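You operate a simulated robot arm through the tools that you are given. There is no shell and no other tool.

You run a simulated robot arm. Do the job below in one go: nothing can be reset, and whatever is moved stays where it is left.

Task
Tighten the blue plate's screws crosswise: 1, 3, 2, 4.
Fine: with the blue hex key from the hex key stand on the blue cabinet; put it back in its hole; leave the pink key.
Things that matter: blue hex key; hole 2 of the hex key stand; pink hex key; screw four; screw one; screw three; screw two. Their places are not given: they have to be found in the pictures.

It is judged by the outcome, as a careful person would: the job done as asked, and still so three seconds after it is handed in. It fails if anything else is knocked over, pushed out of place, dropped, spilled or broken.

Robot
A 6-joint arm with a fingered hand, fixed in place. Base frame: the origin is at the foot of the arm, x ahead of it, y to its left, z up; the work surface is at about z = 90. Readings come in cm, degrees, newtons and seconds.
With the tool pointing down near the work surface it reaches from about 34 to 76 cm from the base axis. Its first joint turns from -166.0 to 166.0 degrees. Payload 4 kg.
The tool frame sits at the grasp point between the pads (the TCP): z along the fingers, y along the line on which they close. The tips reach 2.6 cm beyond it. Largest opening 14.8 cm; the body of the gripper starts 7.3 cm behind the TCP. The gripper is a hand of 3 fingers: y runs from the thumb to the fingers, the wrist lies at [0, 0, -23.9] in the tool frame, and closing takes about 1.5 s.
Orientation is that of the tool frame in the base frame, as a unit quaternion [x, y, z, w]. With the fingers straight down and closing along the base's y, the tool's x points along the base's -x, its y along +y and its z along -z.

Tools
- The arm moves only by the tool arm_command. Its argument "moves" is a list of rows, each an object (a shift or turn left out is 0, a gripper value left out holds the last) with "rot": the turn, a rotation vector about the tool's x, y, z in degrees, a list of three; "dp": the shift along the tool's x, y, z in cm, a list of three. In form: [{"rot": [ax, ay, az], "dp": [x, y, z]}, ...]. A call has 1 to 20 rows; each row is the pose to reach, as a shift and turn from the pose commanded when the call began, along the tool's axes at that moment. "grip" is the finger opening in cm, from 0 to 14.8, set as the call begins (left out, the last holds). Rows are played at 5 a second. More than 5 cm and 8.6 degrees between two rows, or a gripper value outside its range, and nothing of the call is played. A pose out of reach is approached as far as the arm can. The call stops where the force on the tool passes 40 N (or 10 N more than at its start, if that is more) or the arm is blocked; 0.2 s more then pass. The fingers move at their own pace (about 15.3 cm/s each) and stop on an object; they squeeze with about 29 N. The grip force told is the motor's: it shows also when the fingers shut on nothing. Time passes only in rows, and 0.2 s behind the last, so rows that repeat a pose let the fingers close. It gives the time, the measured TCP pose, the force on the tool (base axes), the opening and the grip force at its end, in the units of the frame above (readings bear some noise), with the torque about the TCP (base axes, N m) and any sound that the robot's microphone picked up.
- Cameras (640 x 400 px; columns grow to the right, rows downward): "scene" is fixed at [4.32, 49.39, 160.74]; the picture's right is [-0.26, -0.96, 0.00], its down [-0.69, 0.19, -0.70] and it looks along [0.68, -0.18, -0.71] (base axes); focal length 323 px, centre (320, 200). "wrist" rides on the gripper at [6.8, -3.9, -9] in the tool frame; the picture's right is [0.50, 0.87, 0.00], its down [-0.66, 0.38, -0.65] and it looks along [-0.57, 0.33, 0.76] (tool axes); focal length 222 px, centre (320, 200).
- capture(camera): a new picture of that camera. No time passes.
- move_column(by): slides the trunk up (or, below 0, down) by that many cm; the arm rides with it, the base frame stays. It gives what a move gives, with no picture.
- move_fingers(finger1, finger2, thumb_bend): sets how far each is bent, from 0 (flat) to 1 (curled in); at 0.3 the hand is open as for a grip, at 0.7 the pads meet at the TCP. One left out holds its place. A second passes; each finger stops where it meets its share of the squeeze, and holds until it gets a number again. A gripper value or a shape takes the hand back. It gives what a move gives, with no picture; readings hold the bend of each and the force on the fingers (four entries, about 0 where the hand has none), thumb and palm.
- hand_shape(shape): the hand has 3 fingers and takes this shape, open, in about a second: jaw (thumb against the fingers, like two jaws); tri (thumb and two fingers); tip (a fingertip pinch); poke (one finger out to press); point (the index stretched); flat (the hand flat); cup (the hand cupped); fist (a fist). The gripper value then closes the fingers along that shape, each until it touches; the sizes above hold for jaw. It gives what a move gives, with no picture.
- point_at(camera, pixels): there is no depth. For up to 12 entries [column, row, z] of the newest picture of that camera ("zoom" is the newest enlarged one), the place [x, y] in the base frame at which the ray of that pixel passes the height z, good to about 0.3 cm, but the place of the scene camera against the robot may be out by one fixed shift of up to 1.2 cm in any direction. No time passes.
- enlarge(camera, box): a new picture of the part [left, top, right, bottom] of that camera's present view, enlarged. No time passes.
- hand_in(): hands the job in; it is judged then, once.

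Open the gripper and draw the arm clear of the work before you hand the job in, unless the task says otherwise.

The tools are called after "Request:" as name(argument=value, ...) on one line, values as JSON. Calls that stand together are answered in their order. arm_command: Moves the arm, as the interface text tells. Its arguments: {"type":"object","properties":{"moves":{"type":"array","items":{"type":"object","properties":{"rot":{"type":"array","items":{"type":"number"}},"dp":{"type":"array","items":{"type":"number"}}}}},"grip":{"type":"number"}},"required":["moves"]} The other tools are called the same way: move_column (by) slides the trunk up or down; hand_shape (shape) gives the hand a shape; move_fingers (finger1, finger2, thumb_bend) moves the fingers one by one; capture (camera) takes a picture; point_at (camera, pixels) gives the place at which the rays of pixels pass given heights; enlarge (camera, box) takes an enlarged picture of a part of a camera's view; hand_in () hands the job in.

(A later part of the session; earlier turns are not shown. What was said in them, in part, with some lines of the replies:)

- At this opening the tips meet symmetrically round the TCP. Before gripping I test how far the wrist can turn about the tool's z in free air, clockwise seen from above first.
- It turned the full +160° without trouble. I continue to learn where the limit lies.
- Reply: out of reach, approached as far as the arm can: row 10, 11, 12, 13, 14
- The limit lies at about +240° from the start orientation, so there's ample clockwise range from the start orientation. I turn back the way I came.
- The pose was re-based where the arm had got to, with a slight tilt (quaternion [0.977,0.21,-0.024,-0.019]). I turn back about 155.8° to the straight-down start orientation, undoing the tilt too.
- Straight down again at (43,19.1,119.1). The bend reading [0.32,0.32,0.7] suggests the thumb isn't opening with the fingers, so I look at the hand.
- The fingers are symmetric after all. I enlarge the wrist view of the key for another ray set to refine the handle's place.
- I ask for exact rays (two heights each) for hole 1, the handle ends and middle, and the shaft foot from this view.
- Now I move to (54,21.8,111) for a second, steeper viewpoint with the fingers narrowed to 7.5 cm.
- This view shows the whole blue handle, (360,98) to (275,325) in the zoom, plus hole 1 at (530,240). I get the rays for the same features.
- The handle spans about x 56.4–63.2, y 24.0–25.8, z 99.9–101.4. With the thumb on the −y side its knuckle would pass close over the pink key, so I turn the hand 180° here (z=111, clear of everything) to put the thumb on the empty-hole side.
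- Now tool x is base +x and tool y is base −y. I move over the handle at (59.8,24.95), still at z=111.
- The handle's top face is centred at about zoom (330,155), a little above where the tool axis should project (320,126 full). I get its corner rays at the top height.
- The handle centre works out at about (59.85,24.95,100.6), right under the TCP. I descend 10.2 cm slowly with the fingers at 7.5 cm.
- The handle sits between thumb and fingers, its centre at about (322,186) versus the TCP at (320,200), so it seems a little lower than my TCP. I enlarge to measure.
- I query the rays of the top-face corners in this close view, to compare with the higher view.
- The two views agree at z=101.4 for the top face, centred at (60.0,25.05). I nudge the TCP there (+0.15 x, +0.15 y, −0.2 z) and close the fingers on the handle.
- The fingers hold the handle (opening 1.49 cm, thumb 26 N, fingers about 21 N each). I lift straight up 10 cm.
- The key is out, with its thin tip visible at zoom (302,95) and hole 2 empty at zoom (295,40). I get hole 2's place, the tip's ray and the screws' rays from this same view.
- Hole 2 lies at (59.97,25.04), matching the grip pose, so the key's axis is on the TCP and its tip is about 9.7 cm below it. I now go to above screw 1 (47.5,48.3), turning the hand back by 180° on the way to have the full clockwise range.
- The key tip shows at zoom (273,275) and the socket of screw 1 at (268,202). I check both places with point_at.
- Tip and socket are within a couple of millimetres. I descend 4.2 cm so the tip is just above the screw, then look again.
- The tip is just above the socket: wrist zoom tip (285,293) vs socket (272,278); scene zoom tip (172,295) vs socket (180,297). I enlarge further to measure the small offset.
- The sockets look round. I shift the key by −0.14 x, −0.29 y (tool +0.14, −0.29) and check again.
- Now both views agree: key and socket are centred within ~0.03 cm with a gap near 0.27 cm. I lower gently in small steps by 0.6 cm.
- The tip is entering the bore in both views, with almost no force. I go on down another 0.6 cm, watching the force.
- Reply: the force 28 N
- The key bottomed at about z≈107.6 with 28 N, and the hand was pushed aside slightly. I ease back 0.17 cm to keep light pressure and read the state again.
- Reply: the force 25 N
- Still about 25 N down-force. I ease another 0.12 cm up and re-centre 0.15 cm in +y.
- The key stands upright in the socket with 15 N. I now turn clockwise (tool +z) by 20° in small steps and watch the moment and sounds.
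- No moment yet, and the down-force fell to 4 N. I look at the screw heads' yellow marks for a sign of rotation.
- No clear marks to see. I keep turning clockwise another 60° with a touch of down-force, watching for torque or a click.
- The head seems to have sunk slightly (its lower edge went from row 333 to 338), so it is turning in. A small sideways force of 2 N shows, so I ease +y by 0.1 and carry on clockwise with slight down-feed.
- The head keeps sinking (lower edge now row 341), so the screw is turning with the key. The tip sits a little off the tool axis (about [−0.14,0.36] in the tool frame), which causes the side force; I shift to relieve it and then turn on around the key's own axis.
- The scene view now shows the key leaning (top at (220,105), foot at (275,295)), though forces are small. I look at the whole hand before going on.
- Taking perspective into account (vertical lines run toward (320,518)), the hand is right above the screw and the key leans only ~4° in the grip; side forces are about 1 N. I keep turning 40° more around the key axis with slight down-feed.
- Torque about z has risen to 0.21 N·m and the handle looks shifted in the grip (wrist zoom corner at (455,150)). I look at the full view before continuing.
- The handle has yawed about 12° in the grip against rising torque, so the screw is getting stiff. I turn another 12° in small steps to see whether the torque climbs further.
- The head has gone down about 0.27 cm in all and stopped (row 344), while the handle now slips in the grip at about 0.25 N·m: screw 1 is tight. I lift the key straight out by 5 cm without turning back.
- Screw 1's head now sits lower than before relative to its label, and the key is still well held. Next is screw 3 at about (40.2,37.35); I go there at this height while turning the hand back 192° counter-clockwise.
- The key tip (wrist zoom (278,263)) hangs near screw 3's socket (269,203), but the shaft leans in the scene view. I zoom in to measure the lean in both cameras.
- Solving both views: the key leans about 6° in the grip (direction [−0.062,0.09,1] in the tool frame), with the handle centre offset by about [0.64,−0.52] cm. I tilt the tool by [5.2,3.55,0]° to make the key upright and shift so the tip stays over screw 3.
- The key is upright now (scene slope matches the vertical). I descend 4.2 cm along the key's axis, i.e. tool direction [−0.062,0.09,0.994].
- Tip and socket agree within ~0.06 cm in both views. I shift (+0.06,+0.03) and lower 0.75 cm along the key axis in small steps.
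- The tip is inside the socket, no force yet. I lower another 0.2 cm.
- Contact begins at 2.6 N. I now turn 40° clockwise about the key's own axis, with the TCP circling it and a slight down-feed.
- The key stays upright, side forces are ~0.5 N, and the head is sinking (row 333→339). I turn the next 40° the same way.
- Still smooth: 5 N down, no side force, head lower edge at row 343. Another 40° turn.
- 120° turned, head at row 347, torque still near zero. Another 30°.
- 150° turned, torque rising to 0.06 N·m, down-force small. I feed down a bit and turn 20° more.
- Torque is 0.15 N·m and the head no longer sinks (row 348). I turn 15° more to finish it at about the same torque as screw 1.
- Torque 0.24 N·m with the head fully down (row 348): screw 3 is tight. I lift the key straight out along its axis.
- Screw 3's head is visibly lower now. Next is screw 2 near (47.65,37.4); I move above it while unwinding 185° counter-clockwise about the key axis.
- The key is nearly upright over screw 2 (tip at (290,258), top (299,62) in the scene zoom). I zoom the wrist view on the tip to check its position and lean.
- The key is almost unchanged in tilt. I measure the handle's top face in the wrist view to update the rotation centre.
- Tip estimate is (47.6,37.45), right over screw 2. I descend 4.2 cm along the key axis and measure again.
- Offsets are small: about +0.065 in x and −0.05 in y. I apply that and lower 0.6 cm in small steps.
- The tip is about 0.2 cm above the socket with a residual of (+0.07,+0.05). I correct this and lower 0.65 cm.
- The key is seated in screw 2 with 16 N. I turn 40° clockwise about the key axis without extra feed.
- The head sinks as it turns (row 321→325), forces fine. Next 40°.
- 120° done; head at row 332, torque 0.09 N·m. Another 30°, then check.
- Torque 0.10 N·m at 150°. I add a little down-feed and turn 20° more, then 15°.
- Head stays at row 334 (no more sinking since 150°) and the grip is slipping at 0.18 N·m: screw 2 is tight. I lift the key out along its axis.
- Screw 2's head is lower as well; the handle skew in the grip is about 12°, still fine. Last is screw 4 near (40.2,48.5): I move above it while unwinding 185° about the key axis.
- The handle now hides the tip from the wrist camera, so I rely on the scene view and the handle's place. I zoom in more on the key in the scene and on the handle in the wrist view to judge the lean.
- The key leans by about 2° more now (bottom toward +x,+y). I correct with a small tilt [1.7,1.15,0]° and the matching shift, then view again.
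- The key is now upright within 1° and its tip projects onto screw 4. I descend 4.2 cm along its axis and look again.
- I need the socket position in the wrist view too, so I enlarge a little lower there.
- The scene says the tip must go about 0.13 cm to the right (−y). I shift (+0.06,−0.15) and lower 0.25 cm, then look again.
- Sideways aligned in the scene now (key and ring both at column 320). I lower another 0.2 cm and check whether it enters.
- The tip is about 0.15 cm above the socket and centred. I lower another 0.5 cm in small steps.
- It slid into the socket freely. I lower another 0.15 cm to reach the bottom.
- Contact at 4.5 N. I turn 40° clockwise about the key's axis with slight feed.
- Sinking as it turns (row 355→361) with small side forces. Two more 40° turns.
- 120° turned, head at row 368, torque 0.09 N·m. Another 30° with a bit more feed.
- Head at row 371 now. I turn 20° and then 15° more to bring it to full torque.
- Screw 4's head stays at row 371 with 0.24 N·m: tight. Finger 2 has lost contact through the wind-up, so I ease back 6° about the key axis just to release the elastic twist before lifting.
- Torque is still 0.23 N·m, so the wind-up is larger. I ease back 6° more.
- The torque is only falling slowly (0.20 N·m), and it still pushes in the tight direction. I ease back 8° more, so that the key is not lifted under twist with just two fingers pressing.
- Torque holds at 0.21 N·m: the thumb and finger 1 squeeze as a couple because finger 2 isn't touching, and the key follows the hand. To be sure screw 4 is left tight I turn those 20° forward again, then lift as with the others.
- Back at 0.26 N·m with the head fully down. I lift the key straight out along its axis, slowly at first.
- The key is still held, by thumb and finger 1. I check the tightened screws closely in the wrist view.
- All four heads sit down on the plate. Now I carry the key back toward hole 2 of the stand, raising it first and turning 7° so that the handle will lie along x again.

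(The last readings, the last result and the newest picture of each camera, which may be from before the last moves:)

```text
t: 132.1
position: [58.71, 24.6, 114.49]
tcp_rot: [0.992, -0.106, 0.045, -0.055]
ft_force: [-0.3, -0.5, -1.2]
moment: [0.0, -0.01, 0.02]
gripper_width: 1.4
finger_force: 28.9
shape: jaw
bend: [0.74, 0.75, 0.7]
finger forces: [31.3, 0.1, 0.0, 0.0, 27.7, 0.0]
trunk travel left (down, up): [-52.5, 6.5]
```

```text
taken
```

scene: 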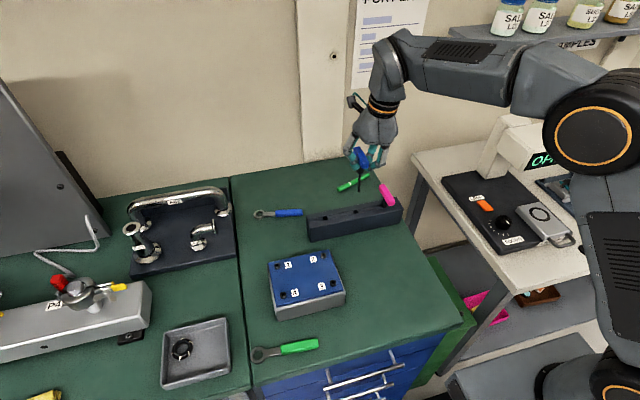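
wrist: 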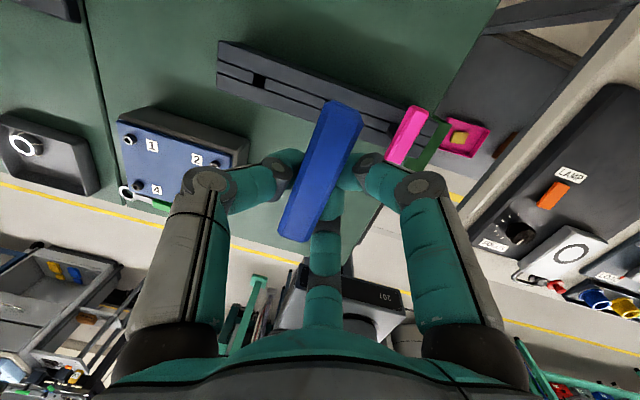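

The key hangs above the stand. I enlarge the scene there to see tip, hole 2 and the key's lean.

Request:
enlarge(camera="scene", box=[325, 140, 405, 230])

Request:
enlarge(camera="scene", box=[340, 168, 380, 193])

Request:
enlarge(camera="scene", box=[335, 190, 375, 215])

Request:
enlarge(camera="wrist", box=[240, 60, 440, 250])

```text
4.44 times, centred on (365, 185) of scene
```

zoom: 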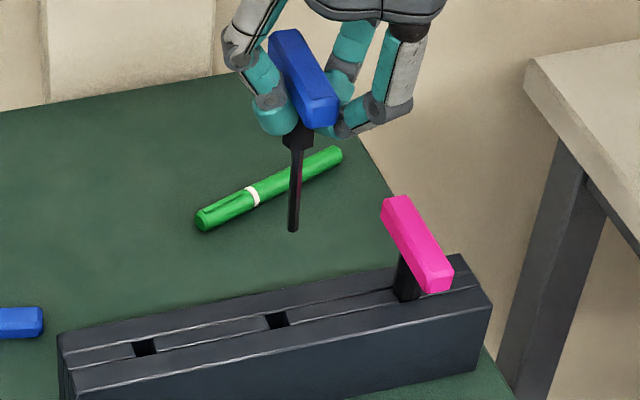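

```text
16.00 times, centred on (360, 180) of scene
```

zoom: 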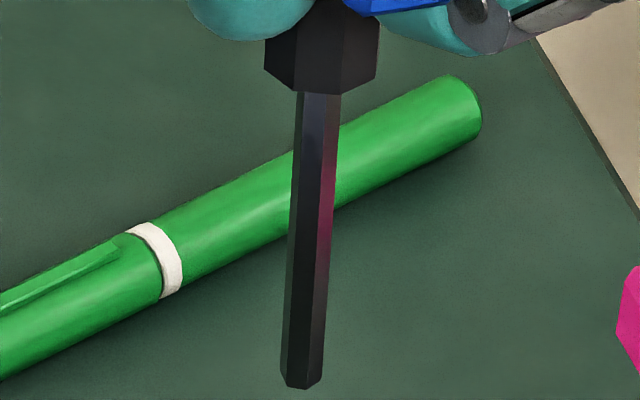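

```text
16.00 times, centred on (355, 202) of scene
```

zoom: 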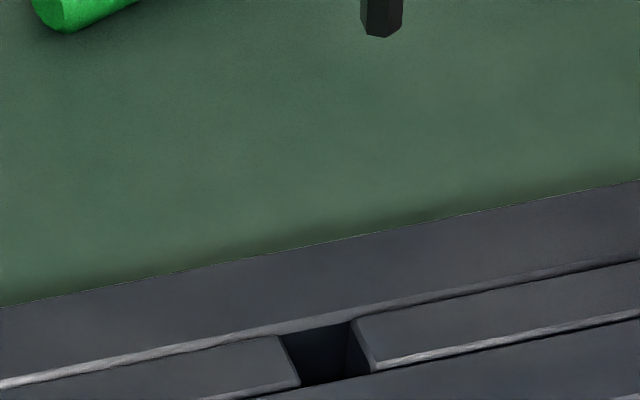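

```text
2.11 times, centred on (340, 155) of wrist
```

zoom: 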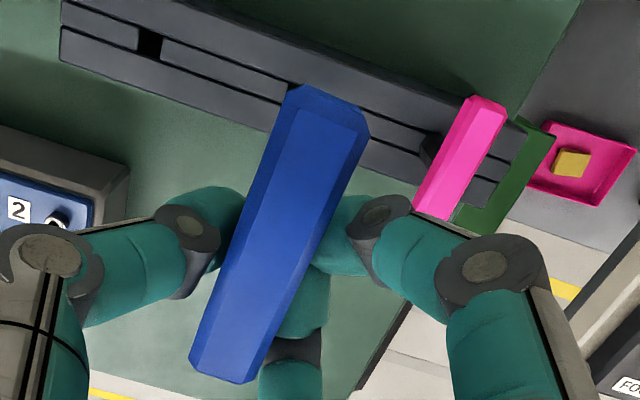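

The key leans about 3° with its bottom toward −x,−y. I apply a small tilt [2.16,1.88,0]° with shift [0.24,0.2] so it hangs upright over the hole, then check.

Request:
arm_command(moves=[{"rot": [1.08, 0.94, 0], "dp": [0.12, 0.1, 0]}, {"rot": [2.16, 1.88, 0], "dp": [0.24, 0.2, 0]}, {"rot": [2.16, 1.88, 0], "dp": [0.24, 0.2, 0]}])

Request:
enlarge(camera="scene", box=[340, 168, 380, 193])

Request:
enlarge(camera="scene", box=[335, 190, 375, 215])

Request:
enlarge(camera="wrist", box=[260, 60, 420, 160])

```text
t: 132.9
position: [59.05, 24.18, 114.36]
tcp_rot: [0.99, -0.105, 0.063, -0.073]
ft_force: [0.6, -1.4, -0.7]
moment: [-0.01, 0.04, -0.01]
gripper_width: 1.4
finger_force: 29.1
shape: jaw
bend: [0.74, 0.75, 0.7]
finger forces: [31.1, 0.2, 0.1, 0.0, 27.6, 0.0]
trunk travel left (down, up): [-52.5, 6.5]
```

```text
16.00 times, centred on (360, 180) of scene
```

zoom: 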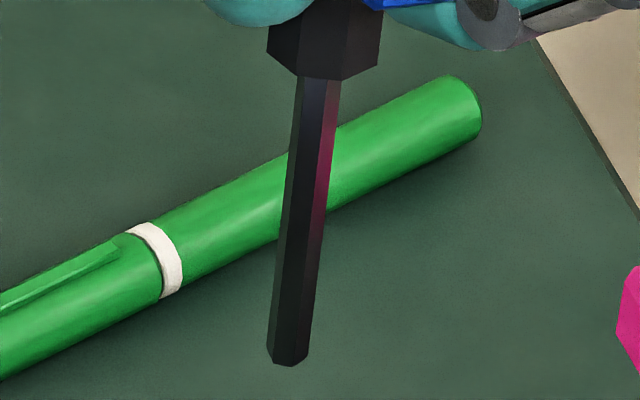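

```text
16.00 times, centred on (355, 202) of scene
```

zoom: 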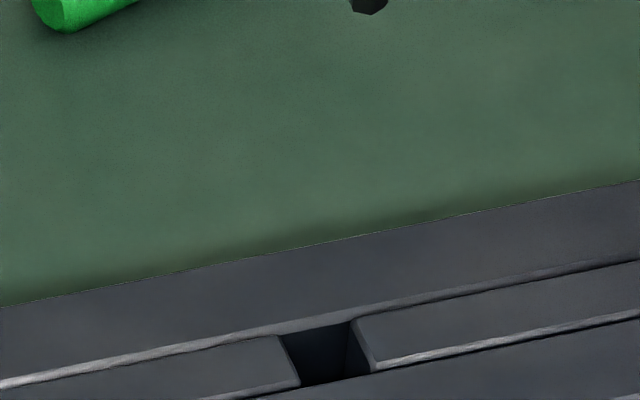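

```text
4.00 times, centred on (340, 110) of wrist
```

zoom: 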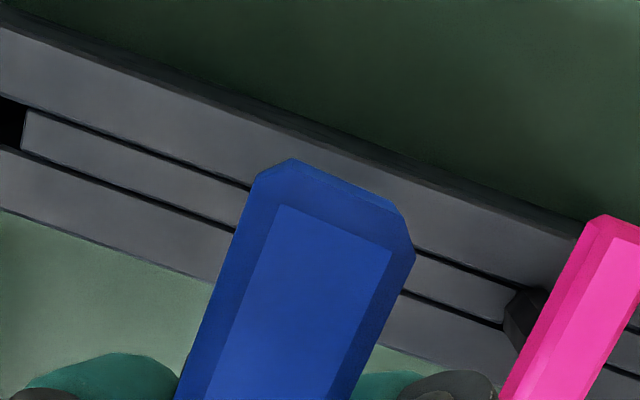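

The key is upright and its tip projects onto hole 2 (59.37,24.88 vs 59.37,24.93 in the scene's frame). I descend 6.8 cm along its axis and check again near the stand.

Request:
arm_command(moves=[{"dp": [-0.17, 0.23, 1.47]}, {"dp": [-0.34, 0.47, 2.94]}, {"dp": [-0.51, 0.7, 4.41]}, {"dp": [-0.65, 0.89, 5.64]}, {"dp": [-0.77, 1.05, 6.67]}, {"dp": [-0.77, 1.05, 6.67]}])

Request:
enlarge(camera="scene", box=[335, 190, 375, 215])

Request:
enlarge(camera="wrist", box=[240, 60, 440, 190])

```text
t: 134.3
position: [59.14, 24.24, 107.67]
tcp_rot: [0.99, -0.105, 0.063, -0.073]
ft_force: [-0.4, 1.1, -0.6]
moment: [0.0, -0.01, 0.0]
gripper_width: 1.38
finger_force: 29.1
shape: jaw
bend: [0.74, 0.75, 0.7]
finger forces: [30.8, 0.2, 0.1, 0.0, 27.3, 0.1]
trunk travel left (down, up): [-52.5, 6.5]
```

```text
16.00 times, centred on (355, 202) of scene
```

zoom: 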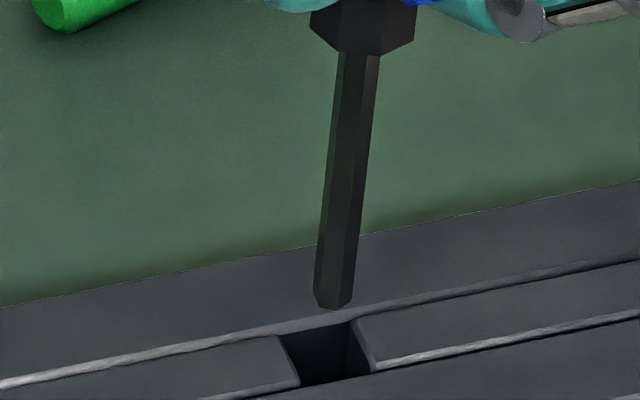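

```text
3.08 times, centred on (340, 125) of wrist
```

zoom: 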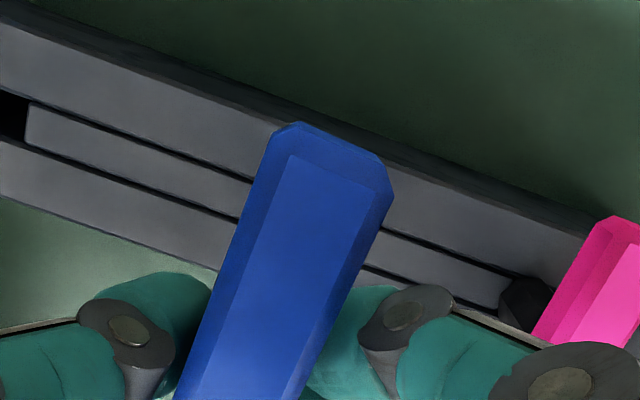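

The tip is over the hole: on a vertical path it lands at (328,353) where the hole's centre is (327,352). I lower 5 cm into the hole.

Request:
arm_command(moves=[{"dp": [-0.09, 0.125, 0.78]}, {"dp": [-0.17, 0.23, 1.47]}, {"dp": [-0.26, 0.36, 2.26]}, {"dp": [-0.35, 0.48, 3.04]}, {"dp": [-0.44, 0.6, 3.83]}, {"dp": [-0.51, 0.7, 4.41]}, {"dp": [-0.565, 0.775, 4.9]}, {"dp": [-0.565, 0.775, 4.9]}])

Request:
enlarge(camera="scene", box=[325, 180, 389, 220])

Request:
enlarge(camera="wrist", box=[240, 60, 440, 190])

```text
t: 136.1
position: [59.11, 24.3, 102.6]
tcp_rot: [0.99, -0.105, 0.064, -0.073]
ft_force: [0.5, 0.0, -0.7]
moment: [0.01, 0.0, -0.01]
gripper_width: 1.4
finger_force: 28.6
shape: jaw
bend: [0.74, 0.75, 0.7]
finger forces: [30.6, 0.0, 0.0, 0.0, 27.2, 0.1]
trunk travel left (down, up): [-52.5, 6.5]
```

```text
10.00 times, centred on (357, 200) of scene
```

zoom: 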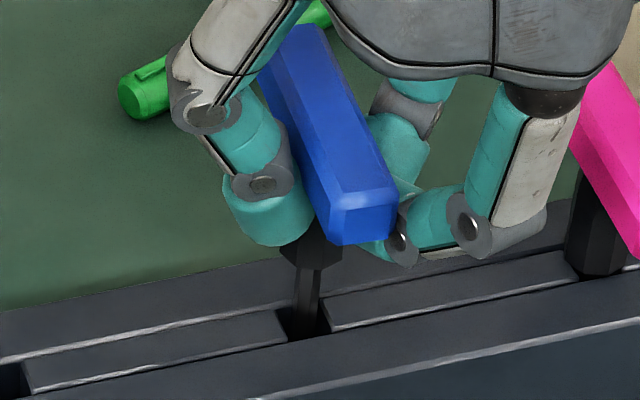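

```text
3.08 times, centred on (340, 125) of wrist
```

zoom: 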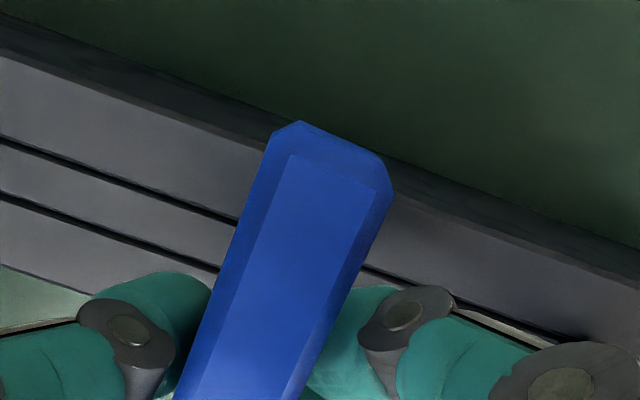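

The shaft is in hole 2 with no contact force. I lower 1.5 cm more in small steps toward the original height.

Request:
arm_command(moves=[{"dp": [-0.034, 0.047, 0.3]}, {"dp": [-0.068, 0.094, 0.6]}, {"dp": [-0.1, 0.14, 0.88]}, {"dp": [-0.125, 0.17, 1.08]}, {"dp": [-0.147, 0.2, 1.27]}, {"dp": [-0.17, 0.23, 1.47]}, {"dp": [-0.17, 0.23, 1.47]}])

Request:
enlarge(camera="scene", box=[325, 180, 389, 220])

```text
t: 137.7
position: [59.07, 24.25, 101.18]
tcp_rot: [0.99, -0.105, 0.063, -0.073]
ft_force: [0.0, -1.2, -1.0]
moment: [0.02, -0.02, 0.02]
gripper_width: 1.38
finger_force: 29.0
shape: jaw
bend: [0.74, 0.75, 0.7]
finger forces: [30.4, 26.0, 0.1, 0.0, 27.1, 0.1]
trunk travel left (down, up): [-52.5, 6.5]
```

```text
10.00 times, centred on (357, 200) of scene
```

zoom: 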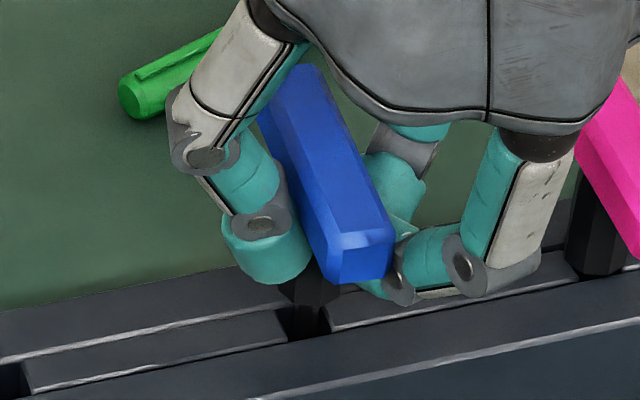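

Still no contact at z=101.18. I lower another 0.4 cm gently.

Request:
arm_command(moves=[{"dp": [-0.011, 0.016, 0.1]}, {"dp": [-0.023, 0.031, 0.2]}, {"dp": [-0.034, 0.047, 0.3]}, {"dp": [-0.045, 0.062, 0.39]}, {"dp": [-0.045, 0.062, 0.39]}])

Request:
enlarge(camera="scene", box=[325, 180, 389, 220])

```text
t: 138.9
position: [59.09, 24.18, 100.62]
tcp_rot: [0.99, -0.106, 0.063, -0.073]
ft_force: [1.2, 0.2, 0.3]
moment: [0.02, 0.0, 0.0]
gripper_width: 1.4
finger_force: 29.3
shape: jaw
bend: [0.74, 0.75, 0.7]
finger forces: [30.5, 25.9, 0.0, 0.0, 27.2, 0.0]
trunk travel left (down, up): [-52.5, 6.5]
```

```text
10.00 times, centred on (357, 200) of scene
```

zoom: 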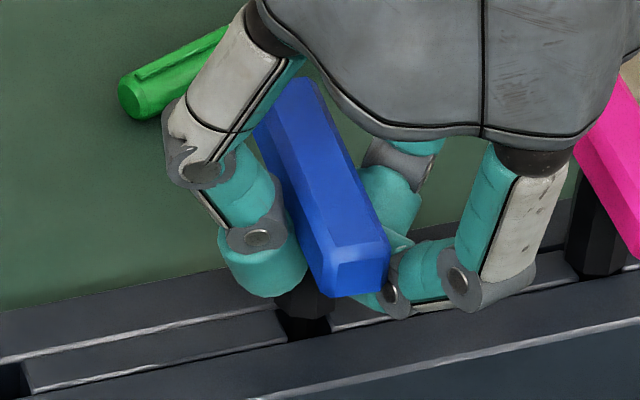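

Very close now. I lower 0.25 cm more, watching the force.

Request:
arm_command(moves=[{"dp": [-0.009, 0.012, 0.08]}, {"dp": [-0.018, 0.025, 0.16]}, {"dp": [-0.029, 0.04, 0.25]}, {"dp": [-0.029, 0.04, 0.25]}])

Request:
enlarge(camera="scene", box=[335, 190, 375, 215])

Request:
enlarge(camera="scene", box=[325, 170, 425, 232])

```text
t: 139.9
position: [59.13, 24.23, 100.4]
tcp_rot: [0.99, -0.105, 0.063, -0.073]
ft_force: [-0.2, 0.0, -0.5]
moment: [0.03, 0.01, -0.01]
gripper_width: 1.42
finger_force: 29.2
shape: jaw
bend: [0.74, 0.75, 0.7]
finger forces: [30.3, 25.8, 0.1, 0.0, 27.1, 0.1]
trunk travel left (down, up): [-52.5, 6.5]
```

```text
16.00 times, centred on (355, 202) of scene
```

zoom: 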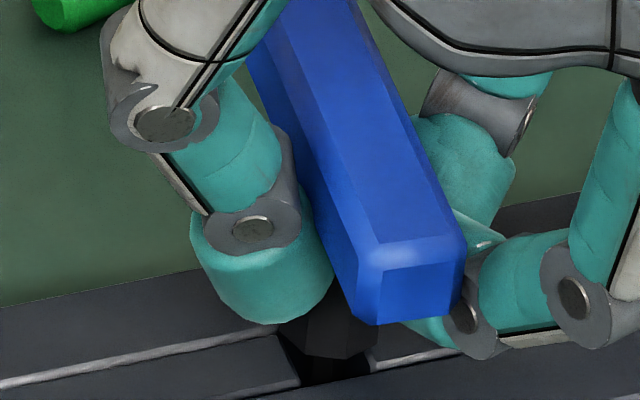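

```text
6.40 times, centred on (375, 201) of scene
```

zoom: 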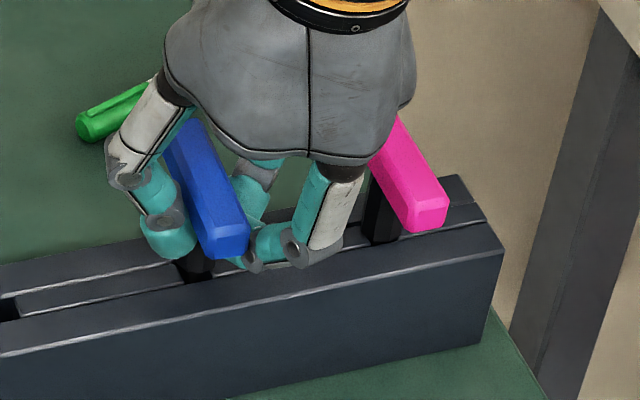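

Comparing with the pink key, the blue collar is still about 0.7 cm above the stand (the handle sits higher in my grip than at first). I lower 0.5 cm more in small steps, watching the force.

Request:
arm_command(moves=[{"dp": [-0.011, 0.016, 0.1]}, {"dp": [-0.023, 0.031, 0.2]}, {"dp": [-0.034, 0.047, 0.3]}, {"dp": [-0.045, 0.062, 0.39]}, {"dp": [-0.057, 0.078, 0.49]}, {"dp": [-0.057, 0.078, 0.49]}])

Request:
enlarge(camera="scene", box=[335, 190, 375, 215])

```text
t: 141.3
position: [58.97, 24.18, 99.93]
tcp_rot: [0.99, -0.105, 0.065, -0.074]
ft_force: [-0.2, 0.9, 12.7]
moment: [0.03, -0.16, 0.01]
gripper_width: 1.42
finger_force: 28.9
shape: jaw
bend: [0.74, 0.75, 0.7]
finger forces: [32.7, 26.4, 0.0, 0.0, 30.4, 0.0]
trunk travel left (down, up): [-52.5, 6.5]
```

```text
16.00 times, centred on (355, 202) of scene
```

zoom: 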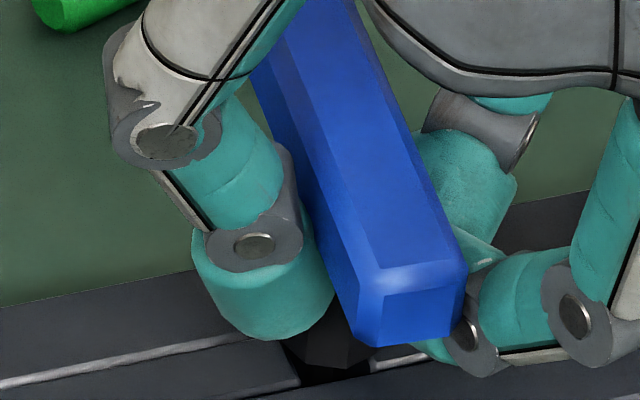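

Contact: 12.7 N at z≈99.9, the collar is touching the stand. I compare the key's seating with the original picture at the same zoom.

Request:
enlarge(camera="scene", box=[240, 160, 420, 272])

Request:
capture(camera="wrist")

Request:
enlarge(camera="wrist", box=[240, 60, 440, 190])

```text
3.56 times, centred on (330, 216) of scene
```

zoom: 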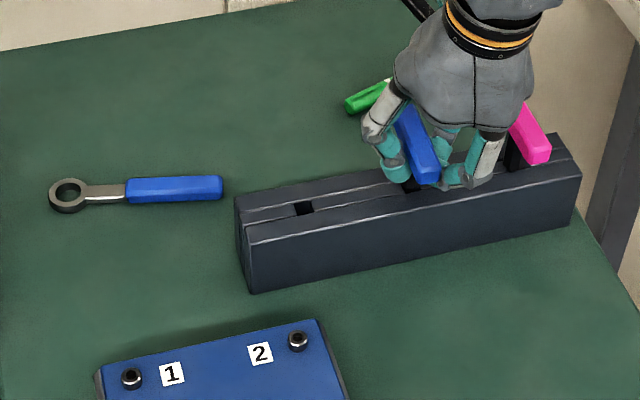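

```text
taken
```

wrist: 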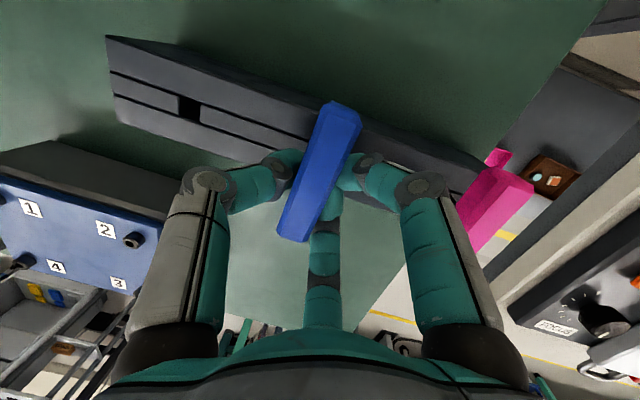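

```text
3.08 times, centred on (340, 125) of wrist
```

zoom: 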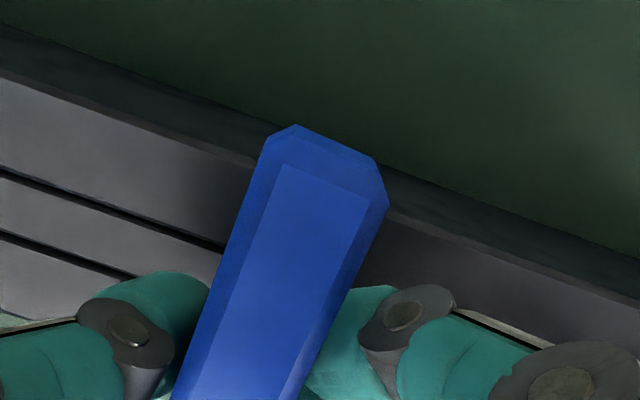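

The key now sits essentially as in the first picture (handle end within ~1 px). I ease the pressure by 0.06 cm and open the fingers gently to 3.5 cm so the key settles in its hole.

Request:
arm_command(moves=[{"dp": [0.007, -0.009, -0.06]}, {"dp": [0.007, -0.009, -0.06]}])

Request:
arm_command(moves=[{"dp": [0, 0, 0]}, {"dp": [0, 0, 0]}, {"dp": [0, 0, 0]}, {"dp": [0, 0, 0]}, {"dp": [0, 0, 0]}], grip=3.5)

Request:
enlarge(camera="scene", box=[325, 170, 425, 232])

Request:
capture(camera="wrist")

```text
t: 141.9
position: [59.04, 24.15, 100.2]
tcp_rot: [0.99, -0.104, 0.064, -0.072]
ft_force: [1.6, 1.7, 13.5]
moment: [0.05, -0.25, 0.0]
gripper_width: 1.46
finger_force: 28.8
shape: jaw
bend: [0.74, 0.75, 0.7]
finger forces: [32.7, 25.3, 0.1, 0.1, 30.9, 0.0]
trunk travel left (down, up): [-52.5, 6.5]
```

```text
t: 143.1
position: [59.04, 24.11, 100.05]
tcp_rot: [0.99, -0.105, 0.063, -0.073]
ft_force: [-0.3, -0.7, -0.3]
moment: [0.0, 0.03, -0.02]
gripper_width: 3.5
finger_force: 0.2
shape: jaw
bend: [0.76, 0.76, 0.7]
finger forces: [0.0, 0.1, 0.0, 0.0, 0.0, 0.1]
trunk travel left (down, up): [-52.5, 6.5]
```

```text
6.40 times, centred on (375, 201) of scene
```

zoom: 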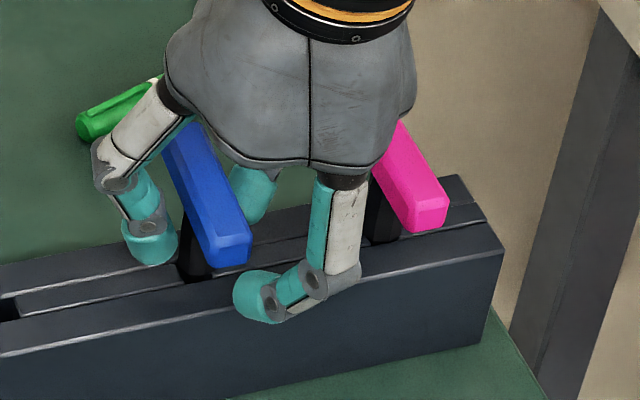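

```text
taken
```

wrist: 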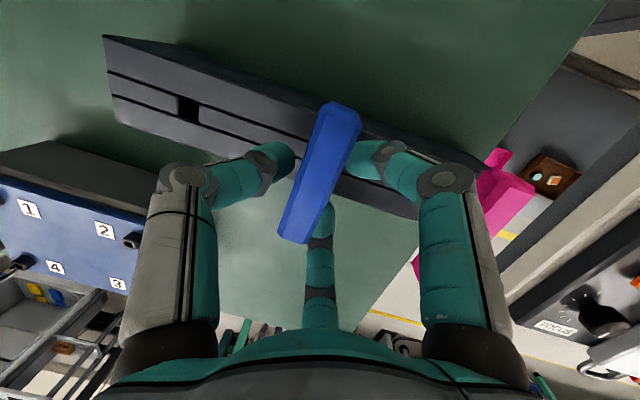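

Released: no finger forces, and the key stands in hole 2 with its handle settled. I open to 6.5 cm and then retract along the tool axis.

Request:
arm_command(moves=[{"dp": [0, 0, 0]}, {"dp": [0, 0, 0]}, {"dp": [0, 0, 0]}, {"dp": [0, 0, 0]}], grip=6)

Request:
enlarge(camera="scene", box=[325, 170, 425, 232])

Request:
enlarge(camera="wrist", box=[220, 80, 440, 260])

```text
t: 144.1
position: [59.02, 24.24, 99.98]
tcp_rot: [0.99, -0.105, 0.063, -0.073]
ft_force: [0.4, -0.1, 0.2]
moment: [0.02, 0.01, 0.01]
gripper_width: 5.93
finger_force: 0.0
shape: jaw
bend: [0.77, 0.77, 0.7]
finger forces: [0.0, 0.1, 0.0, 0.0, 0.0, 0.0]
trunk travel left (down, up): [-52.5, 6.5]
```

```text
6.40 times, centred on (375, 201) of scene
```

zoom: 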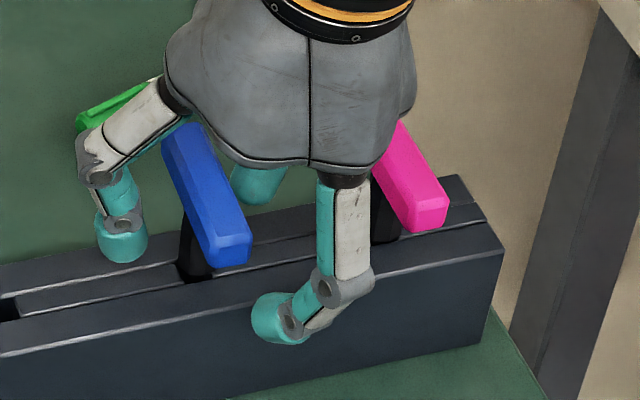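

```text
2.22 times, centred on (330, 170) of wrist
```

zoom: 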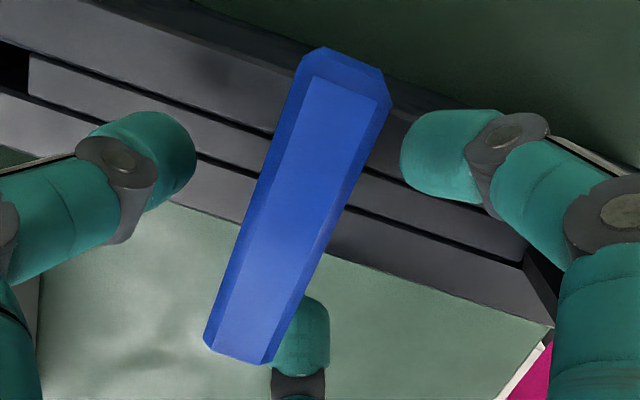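

The fingers are clear of the handle, with finger 2 just beside its near end. I open to 8 cm for more room and back away along the tool's axis by 10 cm.

Request:
arm_command(moves=[{"dp": [0, 0, 0]}, {"dp": [0, 0, 0]}, {"dp": [0, 0, -0.3]}, {"dp": [0, 0, -0.8]}, {"dp": [0, 0, -1.5]}, {"dp": [0, 0, -2.5]}, {"dp": [0, 0, -4]}, {"dp": [0, 0, -6]}, {"dp": [0, 0, -8]}, {"dp": [0, 0, -10]}, {"dp": [0, 0, -10]}], grip=8)

Request:
capture(camera="scene")

Request:
enlarge(camera="scene", box=[240, 160, 420, 272])

Request:
capture(camera="wrist")

```text
t: 146.5
position: [57.57, 23.02, 109.67]
tcp_rot: [0.99, -0.105, 0.065, -0.073]
ft_force: [0.0, 0.6, -0.9]
moment: [0.01, 0.02, 0.01]
gripper_width: 7.95
finger_force: 0.2
shape: jaw
bend: [0.35, 0.35, 0.7]
finger forces: [0.1, 0.0, 0.0, 0.0, 0.0, 0.0]
trunk travel left (down, up): [-52.5, 6.5]
```

```text
taken
```

scene: 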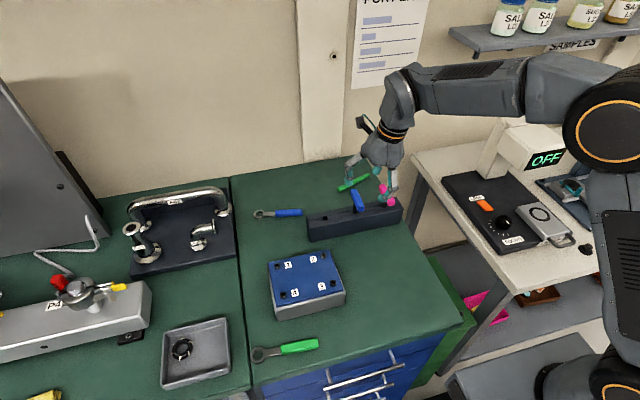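

```text
3.56 times, centred on (330, 216) of scene
```

zoom: 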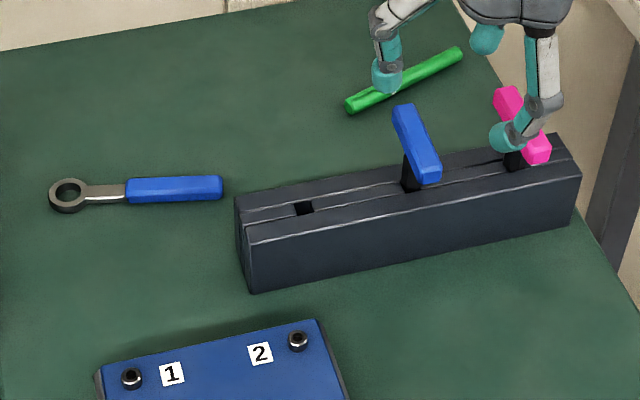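

```text
taken
```

wrist: 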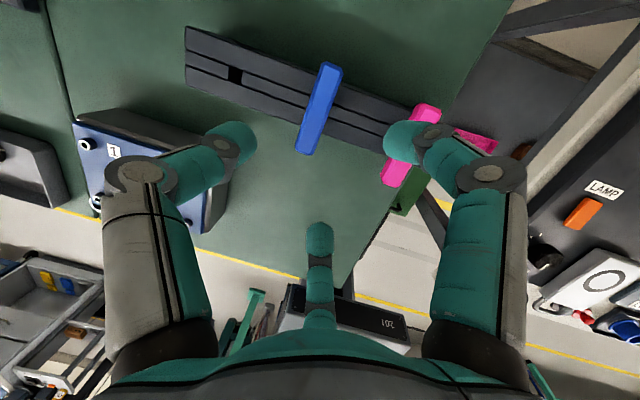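

The blue key stands in hole 2, almost exactly as at the start, perhaps a hair higher. I zoom in to check its seating against the pink key.

Request:
enlarge(camera="scene", box=[340, 185, 380, 210])

Request:
enlarge(camera="scene", box=[370, 178, 410, 203])

Request:
enlarge(camera="wrist", box=[270, 40, 450, 200])

```text
16.00 times, centred on (360, 198) of scene
```

zoom: 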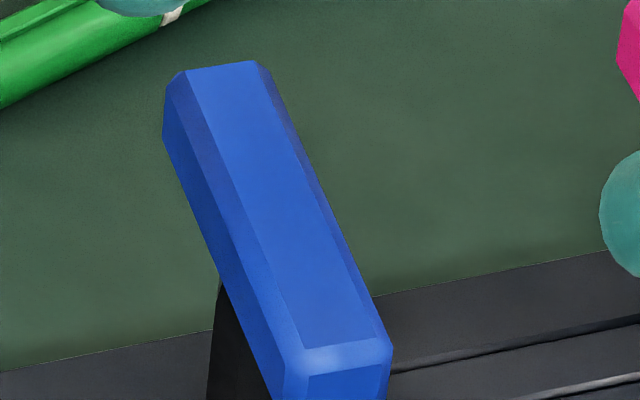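

```text
16.00 times, centred on (390, 190) of scene
```

zoom: 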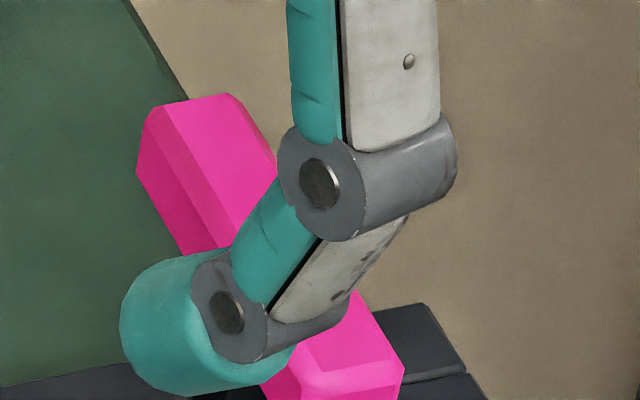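

```text
2.50 times, centred on (360, 120) of wrist
```

zoom: 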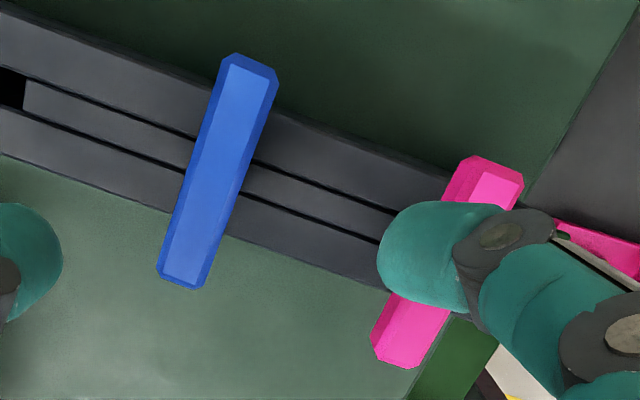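

I raise the hand further, bring it back to straight down, and look at the stand again from above.

Request:
arm_command(moves=[{"dp": [0.34, -0.46, -2.95]}, {"dp": [0.68, -0.93, -5.9]}, {"dp": [0.68, -0.93, -5.9], "rot": [-4.55, -3.25, 0]}, {"dp": [0.68, -0.93, -5.9], "rot": [-9.1, -6.5, 0]}, {"dp": [0.68, -0.93, -5.9], "rot": [-9.1, -6.5, 0]}])

Request:
capture(camera="wrist")

Request:
enlarge(camera="wrist", box=[230, 40, 450, 180])

Request:
enlarge(camera="scene", box=[320, 175, 410, 245])

```text
t: 147.7
position: [57.78, 22.94, 115.82]
tcp_rot: [0.994, -0.105, -0.002, 0.0]
ft_force: [0.5, 0.7, 0.7]
moment: [-0.06, -0.02, -0.03]
gripper_width: 7.99
finger_force: 0.1
shape: jaw
bend: [0.35, 0.34, 0.7]
finger forces: [0.0, 0.0, 0.0, 0.0, 0.0, 0.0]
trunk travel left (down, up): [-52.5, 6.5]
```

```text
taken
```

wrist: 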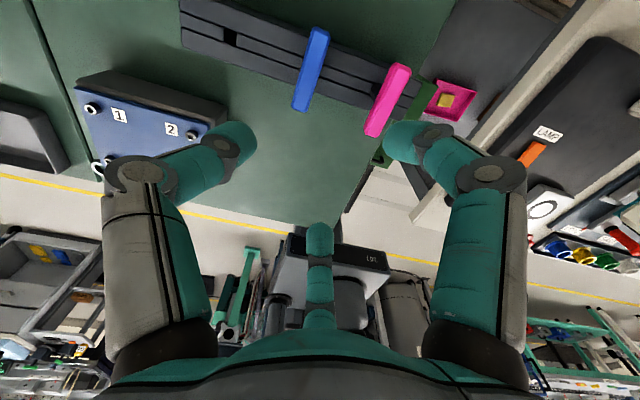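

```text
2.86 times, centred on (340, 110) of wrist
```

zoom: 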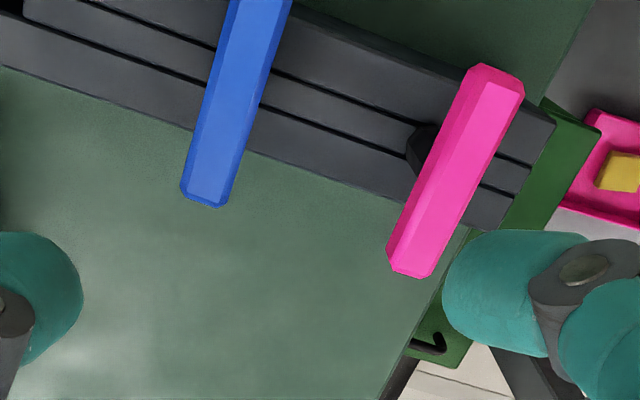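

```text
5.71 times, centred on (365, 210) of scene
```

zoom: 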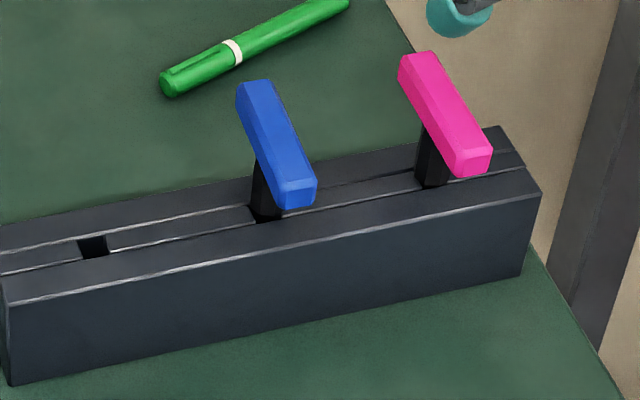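

The key is standing upright in hole 2. I measure its handle with the wrist camera to compare it with the original place (56.8–63.3 in x, y≈25.1, top 101.4).

Request:
enlarge(camera="wrist", box=[270, 15, 420, 145])

```text
3.08 times, centred on (345, 80) of wrist
```

zoom: 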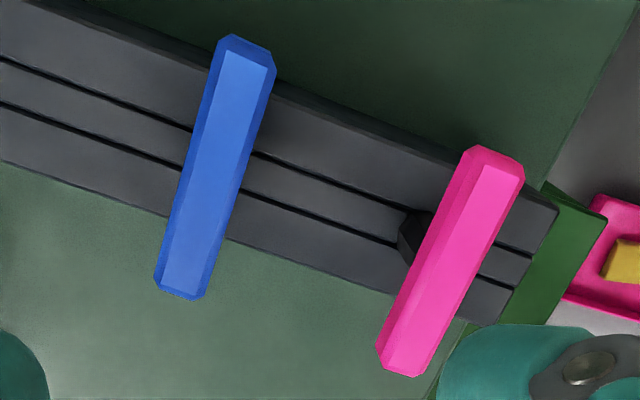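

Request:
point_at(camera="zoom", pixels=[[230, 50, 101.4], [270, 65, 101.4], [163, 287, 101.4], [198, 296, 101.4], [475, 160, 101.4], [515, 178, 101.4], [383, 365, 101.4], [418, 373, 101.4], [230, 50, 102], [198, 296, 102], [188, 165, 96.4], [402, 235, 96.4]])

```text
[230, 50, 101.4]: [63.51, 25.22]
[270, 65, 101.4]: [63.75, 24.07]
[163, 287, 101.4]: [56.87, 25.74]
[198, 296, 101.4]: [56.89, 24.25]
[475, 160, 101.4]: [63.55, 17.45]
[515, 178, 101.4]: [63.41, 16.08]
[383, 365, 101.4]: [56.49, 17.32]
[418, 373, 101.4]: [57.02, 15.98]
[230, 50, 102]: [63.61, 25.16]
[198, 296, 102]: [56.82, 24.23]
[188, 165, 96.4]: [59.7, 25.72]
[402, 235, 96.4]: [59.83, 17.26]
```

The blue handle lies at (60.25,24.8), same height and length scale as the pink one, so it is seated properly; the pink key hasn't moved. I go back to the earlier inspection pose over the plate to compare the screw heads with the first pictures.

Request:
arm_command(moves=[{"rot": [0, 0, -8.5], "dp": [-1.52, -0.13, 0]}, {"rot": [0, 0, -17], "dp": [-3.03, -0.26, 0]}, {"rot": [0, 0, -25.5], "dp": [-4.55, -0.39, 0]}, {"rot": [0, 0, -34], "dp": [-6.06, -0.52, 0]}, {"rot": [0, 0, -42.5], "dp": [-7.58, -0.64, 0.3]}, {"rot": [0, 0, -51], "dp": [-9.1, -0.77, 0.6]}, {"rot": [0, 0, -59.5], "dp": [-10.6, -0.9, 0.9]}, {"rot": [0, 0, -68], "dp": [-12.1, -1.03, 1.2]}, {"rot": [0, 0, -76.5], "dp": [-13.6, -1.16, 1.5]}, {"rot": [0, 0, -85], "dp": [-15.2, -1.29, 1.8]}, {"rot": [0, 0, -93.5], "dp": [-16.7, -1.42, 2.1]}, {"rot": [0, 0, -102], "dp": [-18.2, -1.55, 2.4]}, {"rot": [0, 0, -110.5], "dp": [-19.7, -1.67, 2.7]}, {"rot": [0, 0, -119], "dp": [-21.2, -1.8, 3]}, {"rot": [0, 0, -127.5], "dp": [-22.7, -1.93, 3.3]}, {"rot": [0, 0, -136], "dp": [-24.26, -2.06, 3.7]}, {"rot": [0, 0, -144.5], "dp": [-24.26, -2.06, 3.7]}, {"rot": [0, 0, -153], "dp": [-24.26, -2.06, 3.7]}, {"rot": [0, 0, -161.5], "dp": [-24.26, -2.06, 3.7]}, {"rot": [0, 0, -170], "dp": [-24.26, -2.06, 3.7]}])

Request:
arm_command(moves=[{"rot": [0, 0, -8]}, {"rot": [0, 0, -16]}, {"rot": [0, 0, -22]}, {"rot": [0, 0, -22]}], grip=14.8)

Request:
capture(camera="wrist")

Request:
enlarge(camera="wrist", box=[240, 120, 448, 250])

```text
t: 151.9
position: [34.28, 30.07, 112.14]
tcp_rot: [0.19, 0.982, -0.001, -0.001]
ft_force: [0.1, 0.5, 0.6]
moment: [-0.01, -0.02, -0.01]
gripper_width: 7.94
finger_force: 0.1
shape: jaw
bend: [0.35, 0.34, 0.7]
finger forces: [0.0, 0.0, 0.0, 0.1, 0.1, 0.0]
trunk travel left (down, up): [-52.5, 6.5]
```

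```text
t: 152.9
position: [34.45, 30.02, 112.1]
tcp_rot: [0.0, 1.0, 0.0, 0.0]
ft_force: [-0.4, 0.3, 0.3]
moment: [0.02, 0.0, 0.03]
gripper_width: 14.79
finger_force: 0.0
shape: jaw
bend: [0.3, 0.3, 0.3]
finger forces: [0.0, 0.0, 0.0, 0.0, 0.1, 0.0]
trunk travel left (down, up): [-52.5, 6.5]
```

```text
taken
```

wrist: 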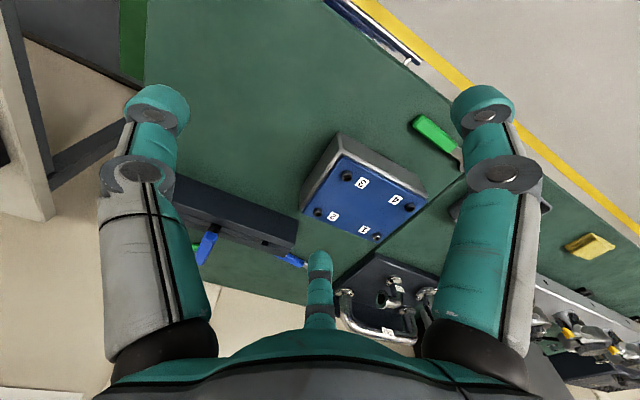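

```text
3.08 times, centred on (344, 185) of wrist
```

zoom: 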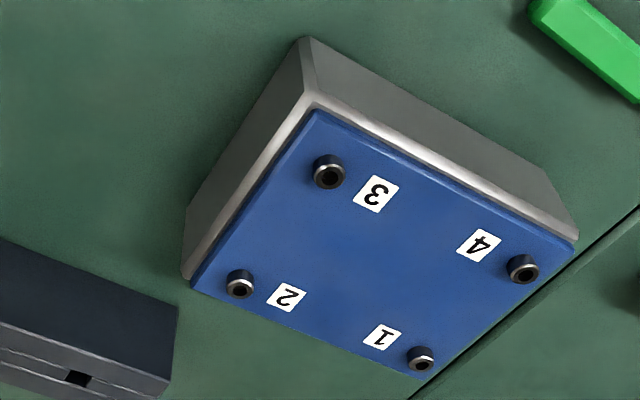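

All heads have dropped relative to their labels (about 4–7 zoom px) and no yellow shows under them any more. I take one closer look at each pair.

Request:
enlarge(camera="wrist", box=[300, 160, 364, 225])

Request:
enlarge(camera="wrist", box=[356, 190, 430, 245])

Request:
enlarge(camera="scene", box=[250, 235, 360, 325])

```text
6.15 times, centred on (332, 192) of wrist
```

zoom: 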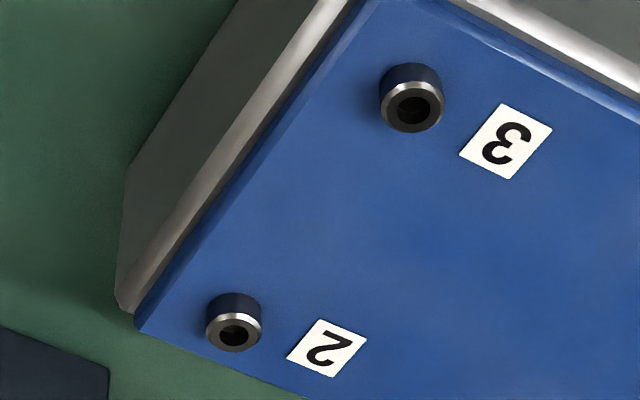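

```text
7.27 times, centred on (393, 218) of wrist
```

zoom: 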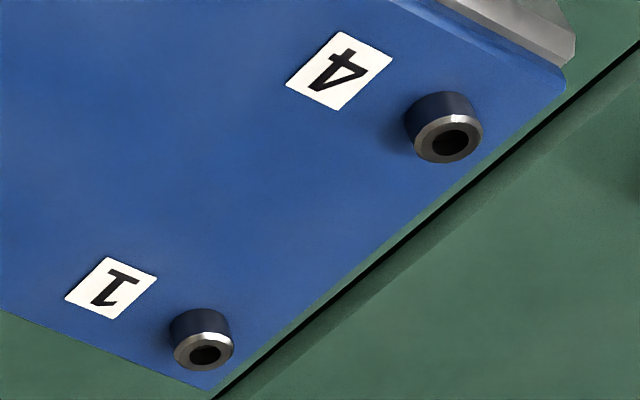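

```text
4.44 times, centred on (305, 280) of scene
```

zoom: 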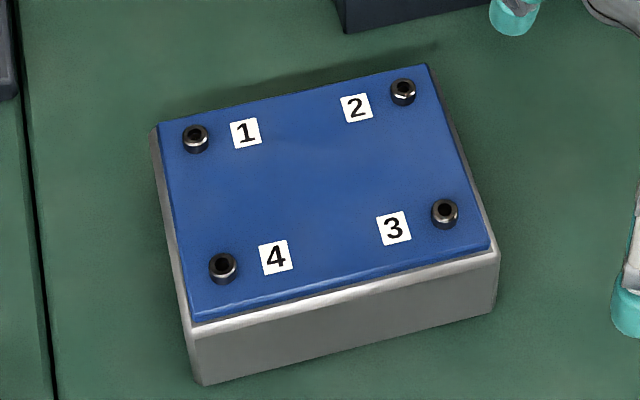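

All four heads have sunk equally (3–5 px in the same zoom as the first picture), so all are tight; the keys stand in place. I draw the open hand up and clear of the work, back to about the start pose.

Request:
arm_command(moves=[{"dp": [0, 0, -4]}, {"dp": [0, 0, -8]}, {"dp": [-2, -1.5, -12]}, {"dp": [-5, -3.5, -15]}, {"dp": [-8.5, -5.5, -16]}, {"dp": [-12, -8, -16]}, {"dp": [-12, -8, -16]}])

Request:
capture(camera="scene")

Request:
enlarge(camera="scene", box=[240, 160, 420, 272])

```text
t: 154.5
position: [46.33, 21.8, 128.17]
tcp_rot: [0.0, 1.0, 0.0, -0.001]
ft_force: [0.3, 0.0, -0.2]
moment: [0.0, 0.03, 0.01]
gripper_width: 14.8
finger_force: 0.0
shape: jaw
bend: [0.3, 0.3, 0.3]
finger forces: [0.1, 0.1, 0.1, 0.0, 0.1, 0.1]
trunk travel left (down, up): [-52.5, 6.5]
```

```text
taken
```

scene: 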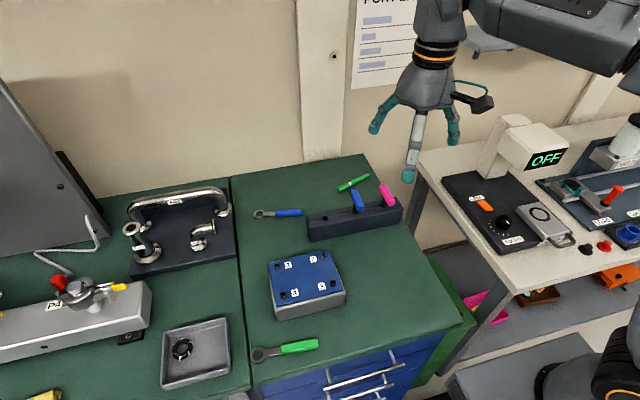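

```text
3.56 times, centred on (330, 216) of scene
```

zoom: 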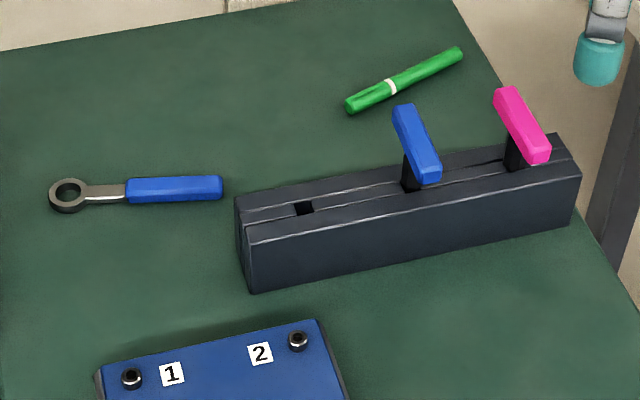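

Everything is in place. One last close look at the blue key's collar in the hole, beside the pink one, before handing in.

Request:
enlarge(camera="scene", box=[338, 192, 378, 217])

Request:
enlarge(camera="scene", box=[370, 186, 410, 211])

```text
16.00 times, centred on (358, 204) of scene
```

zoom: 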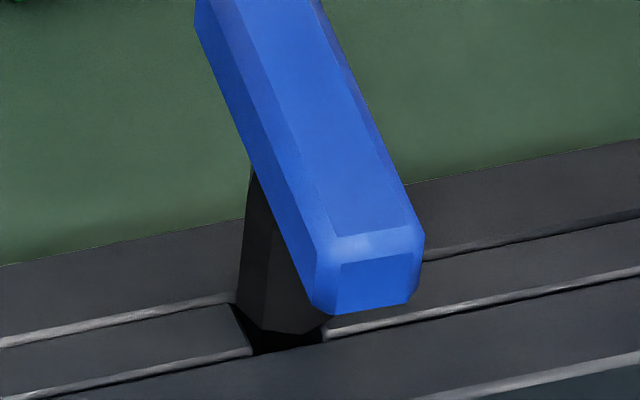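

```text
16.00 times, centred on (390, 198) of scene
```

zoom: 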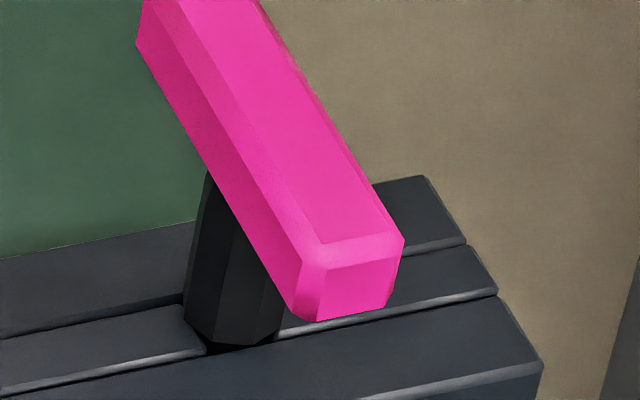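

Screws 1, 3, 2 and 4 are turned down in that order. The blue key stands in hole 2, the pink key hasn't been touched, and the open hand is clear of the work. I hand the job in.

Request:
hand_in()

```text
The job is handed in.
```

I tightened all four screws on the blue plate in the order you asked: 1, 3, 2, 4. I then put the blue key back in hole 2 of the stand and handed the job in; I have not seen the result of the judging.

- **Screws:** I turned each one clockwise until its head stopped sinking. All four heads sank about the same amount, roughly 0.3 cm. The last torque I read was about 0.25 N·m on screws 1, 3 and 4. On screw 2 it was about 0.18 N·m, because the handle was slipping in the grip, though its head had also stopped moving.
- **Screw 4:** I turned it back about 20° while trying to ease the key, then turned it forward again to the same torque before lifting out.
- **Blue key:** its shaft is down in hole 2, and its handle lies within about 0.3 cm of where it started, turned about 3–4°. It may sit about 0.2 cm higher than before.
- **Everything else:** the pink key was not touched and looks unmoved. Nothing else was knocked or shifted in the last pictures. The hand is open and back near its starting position.
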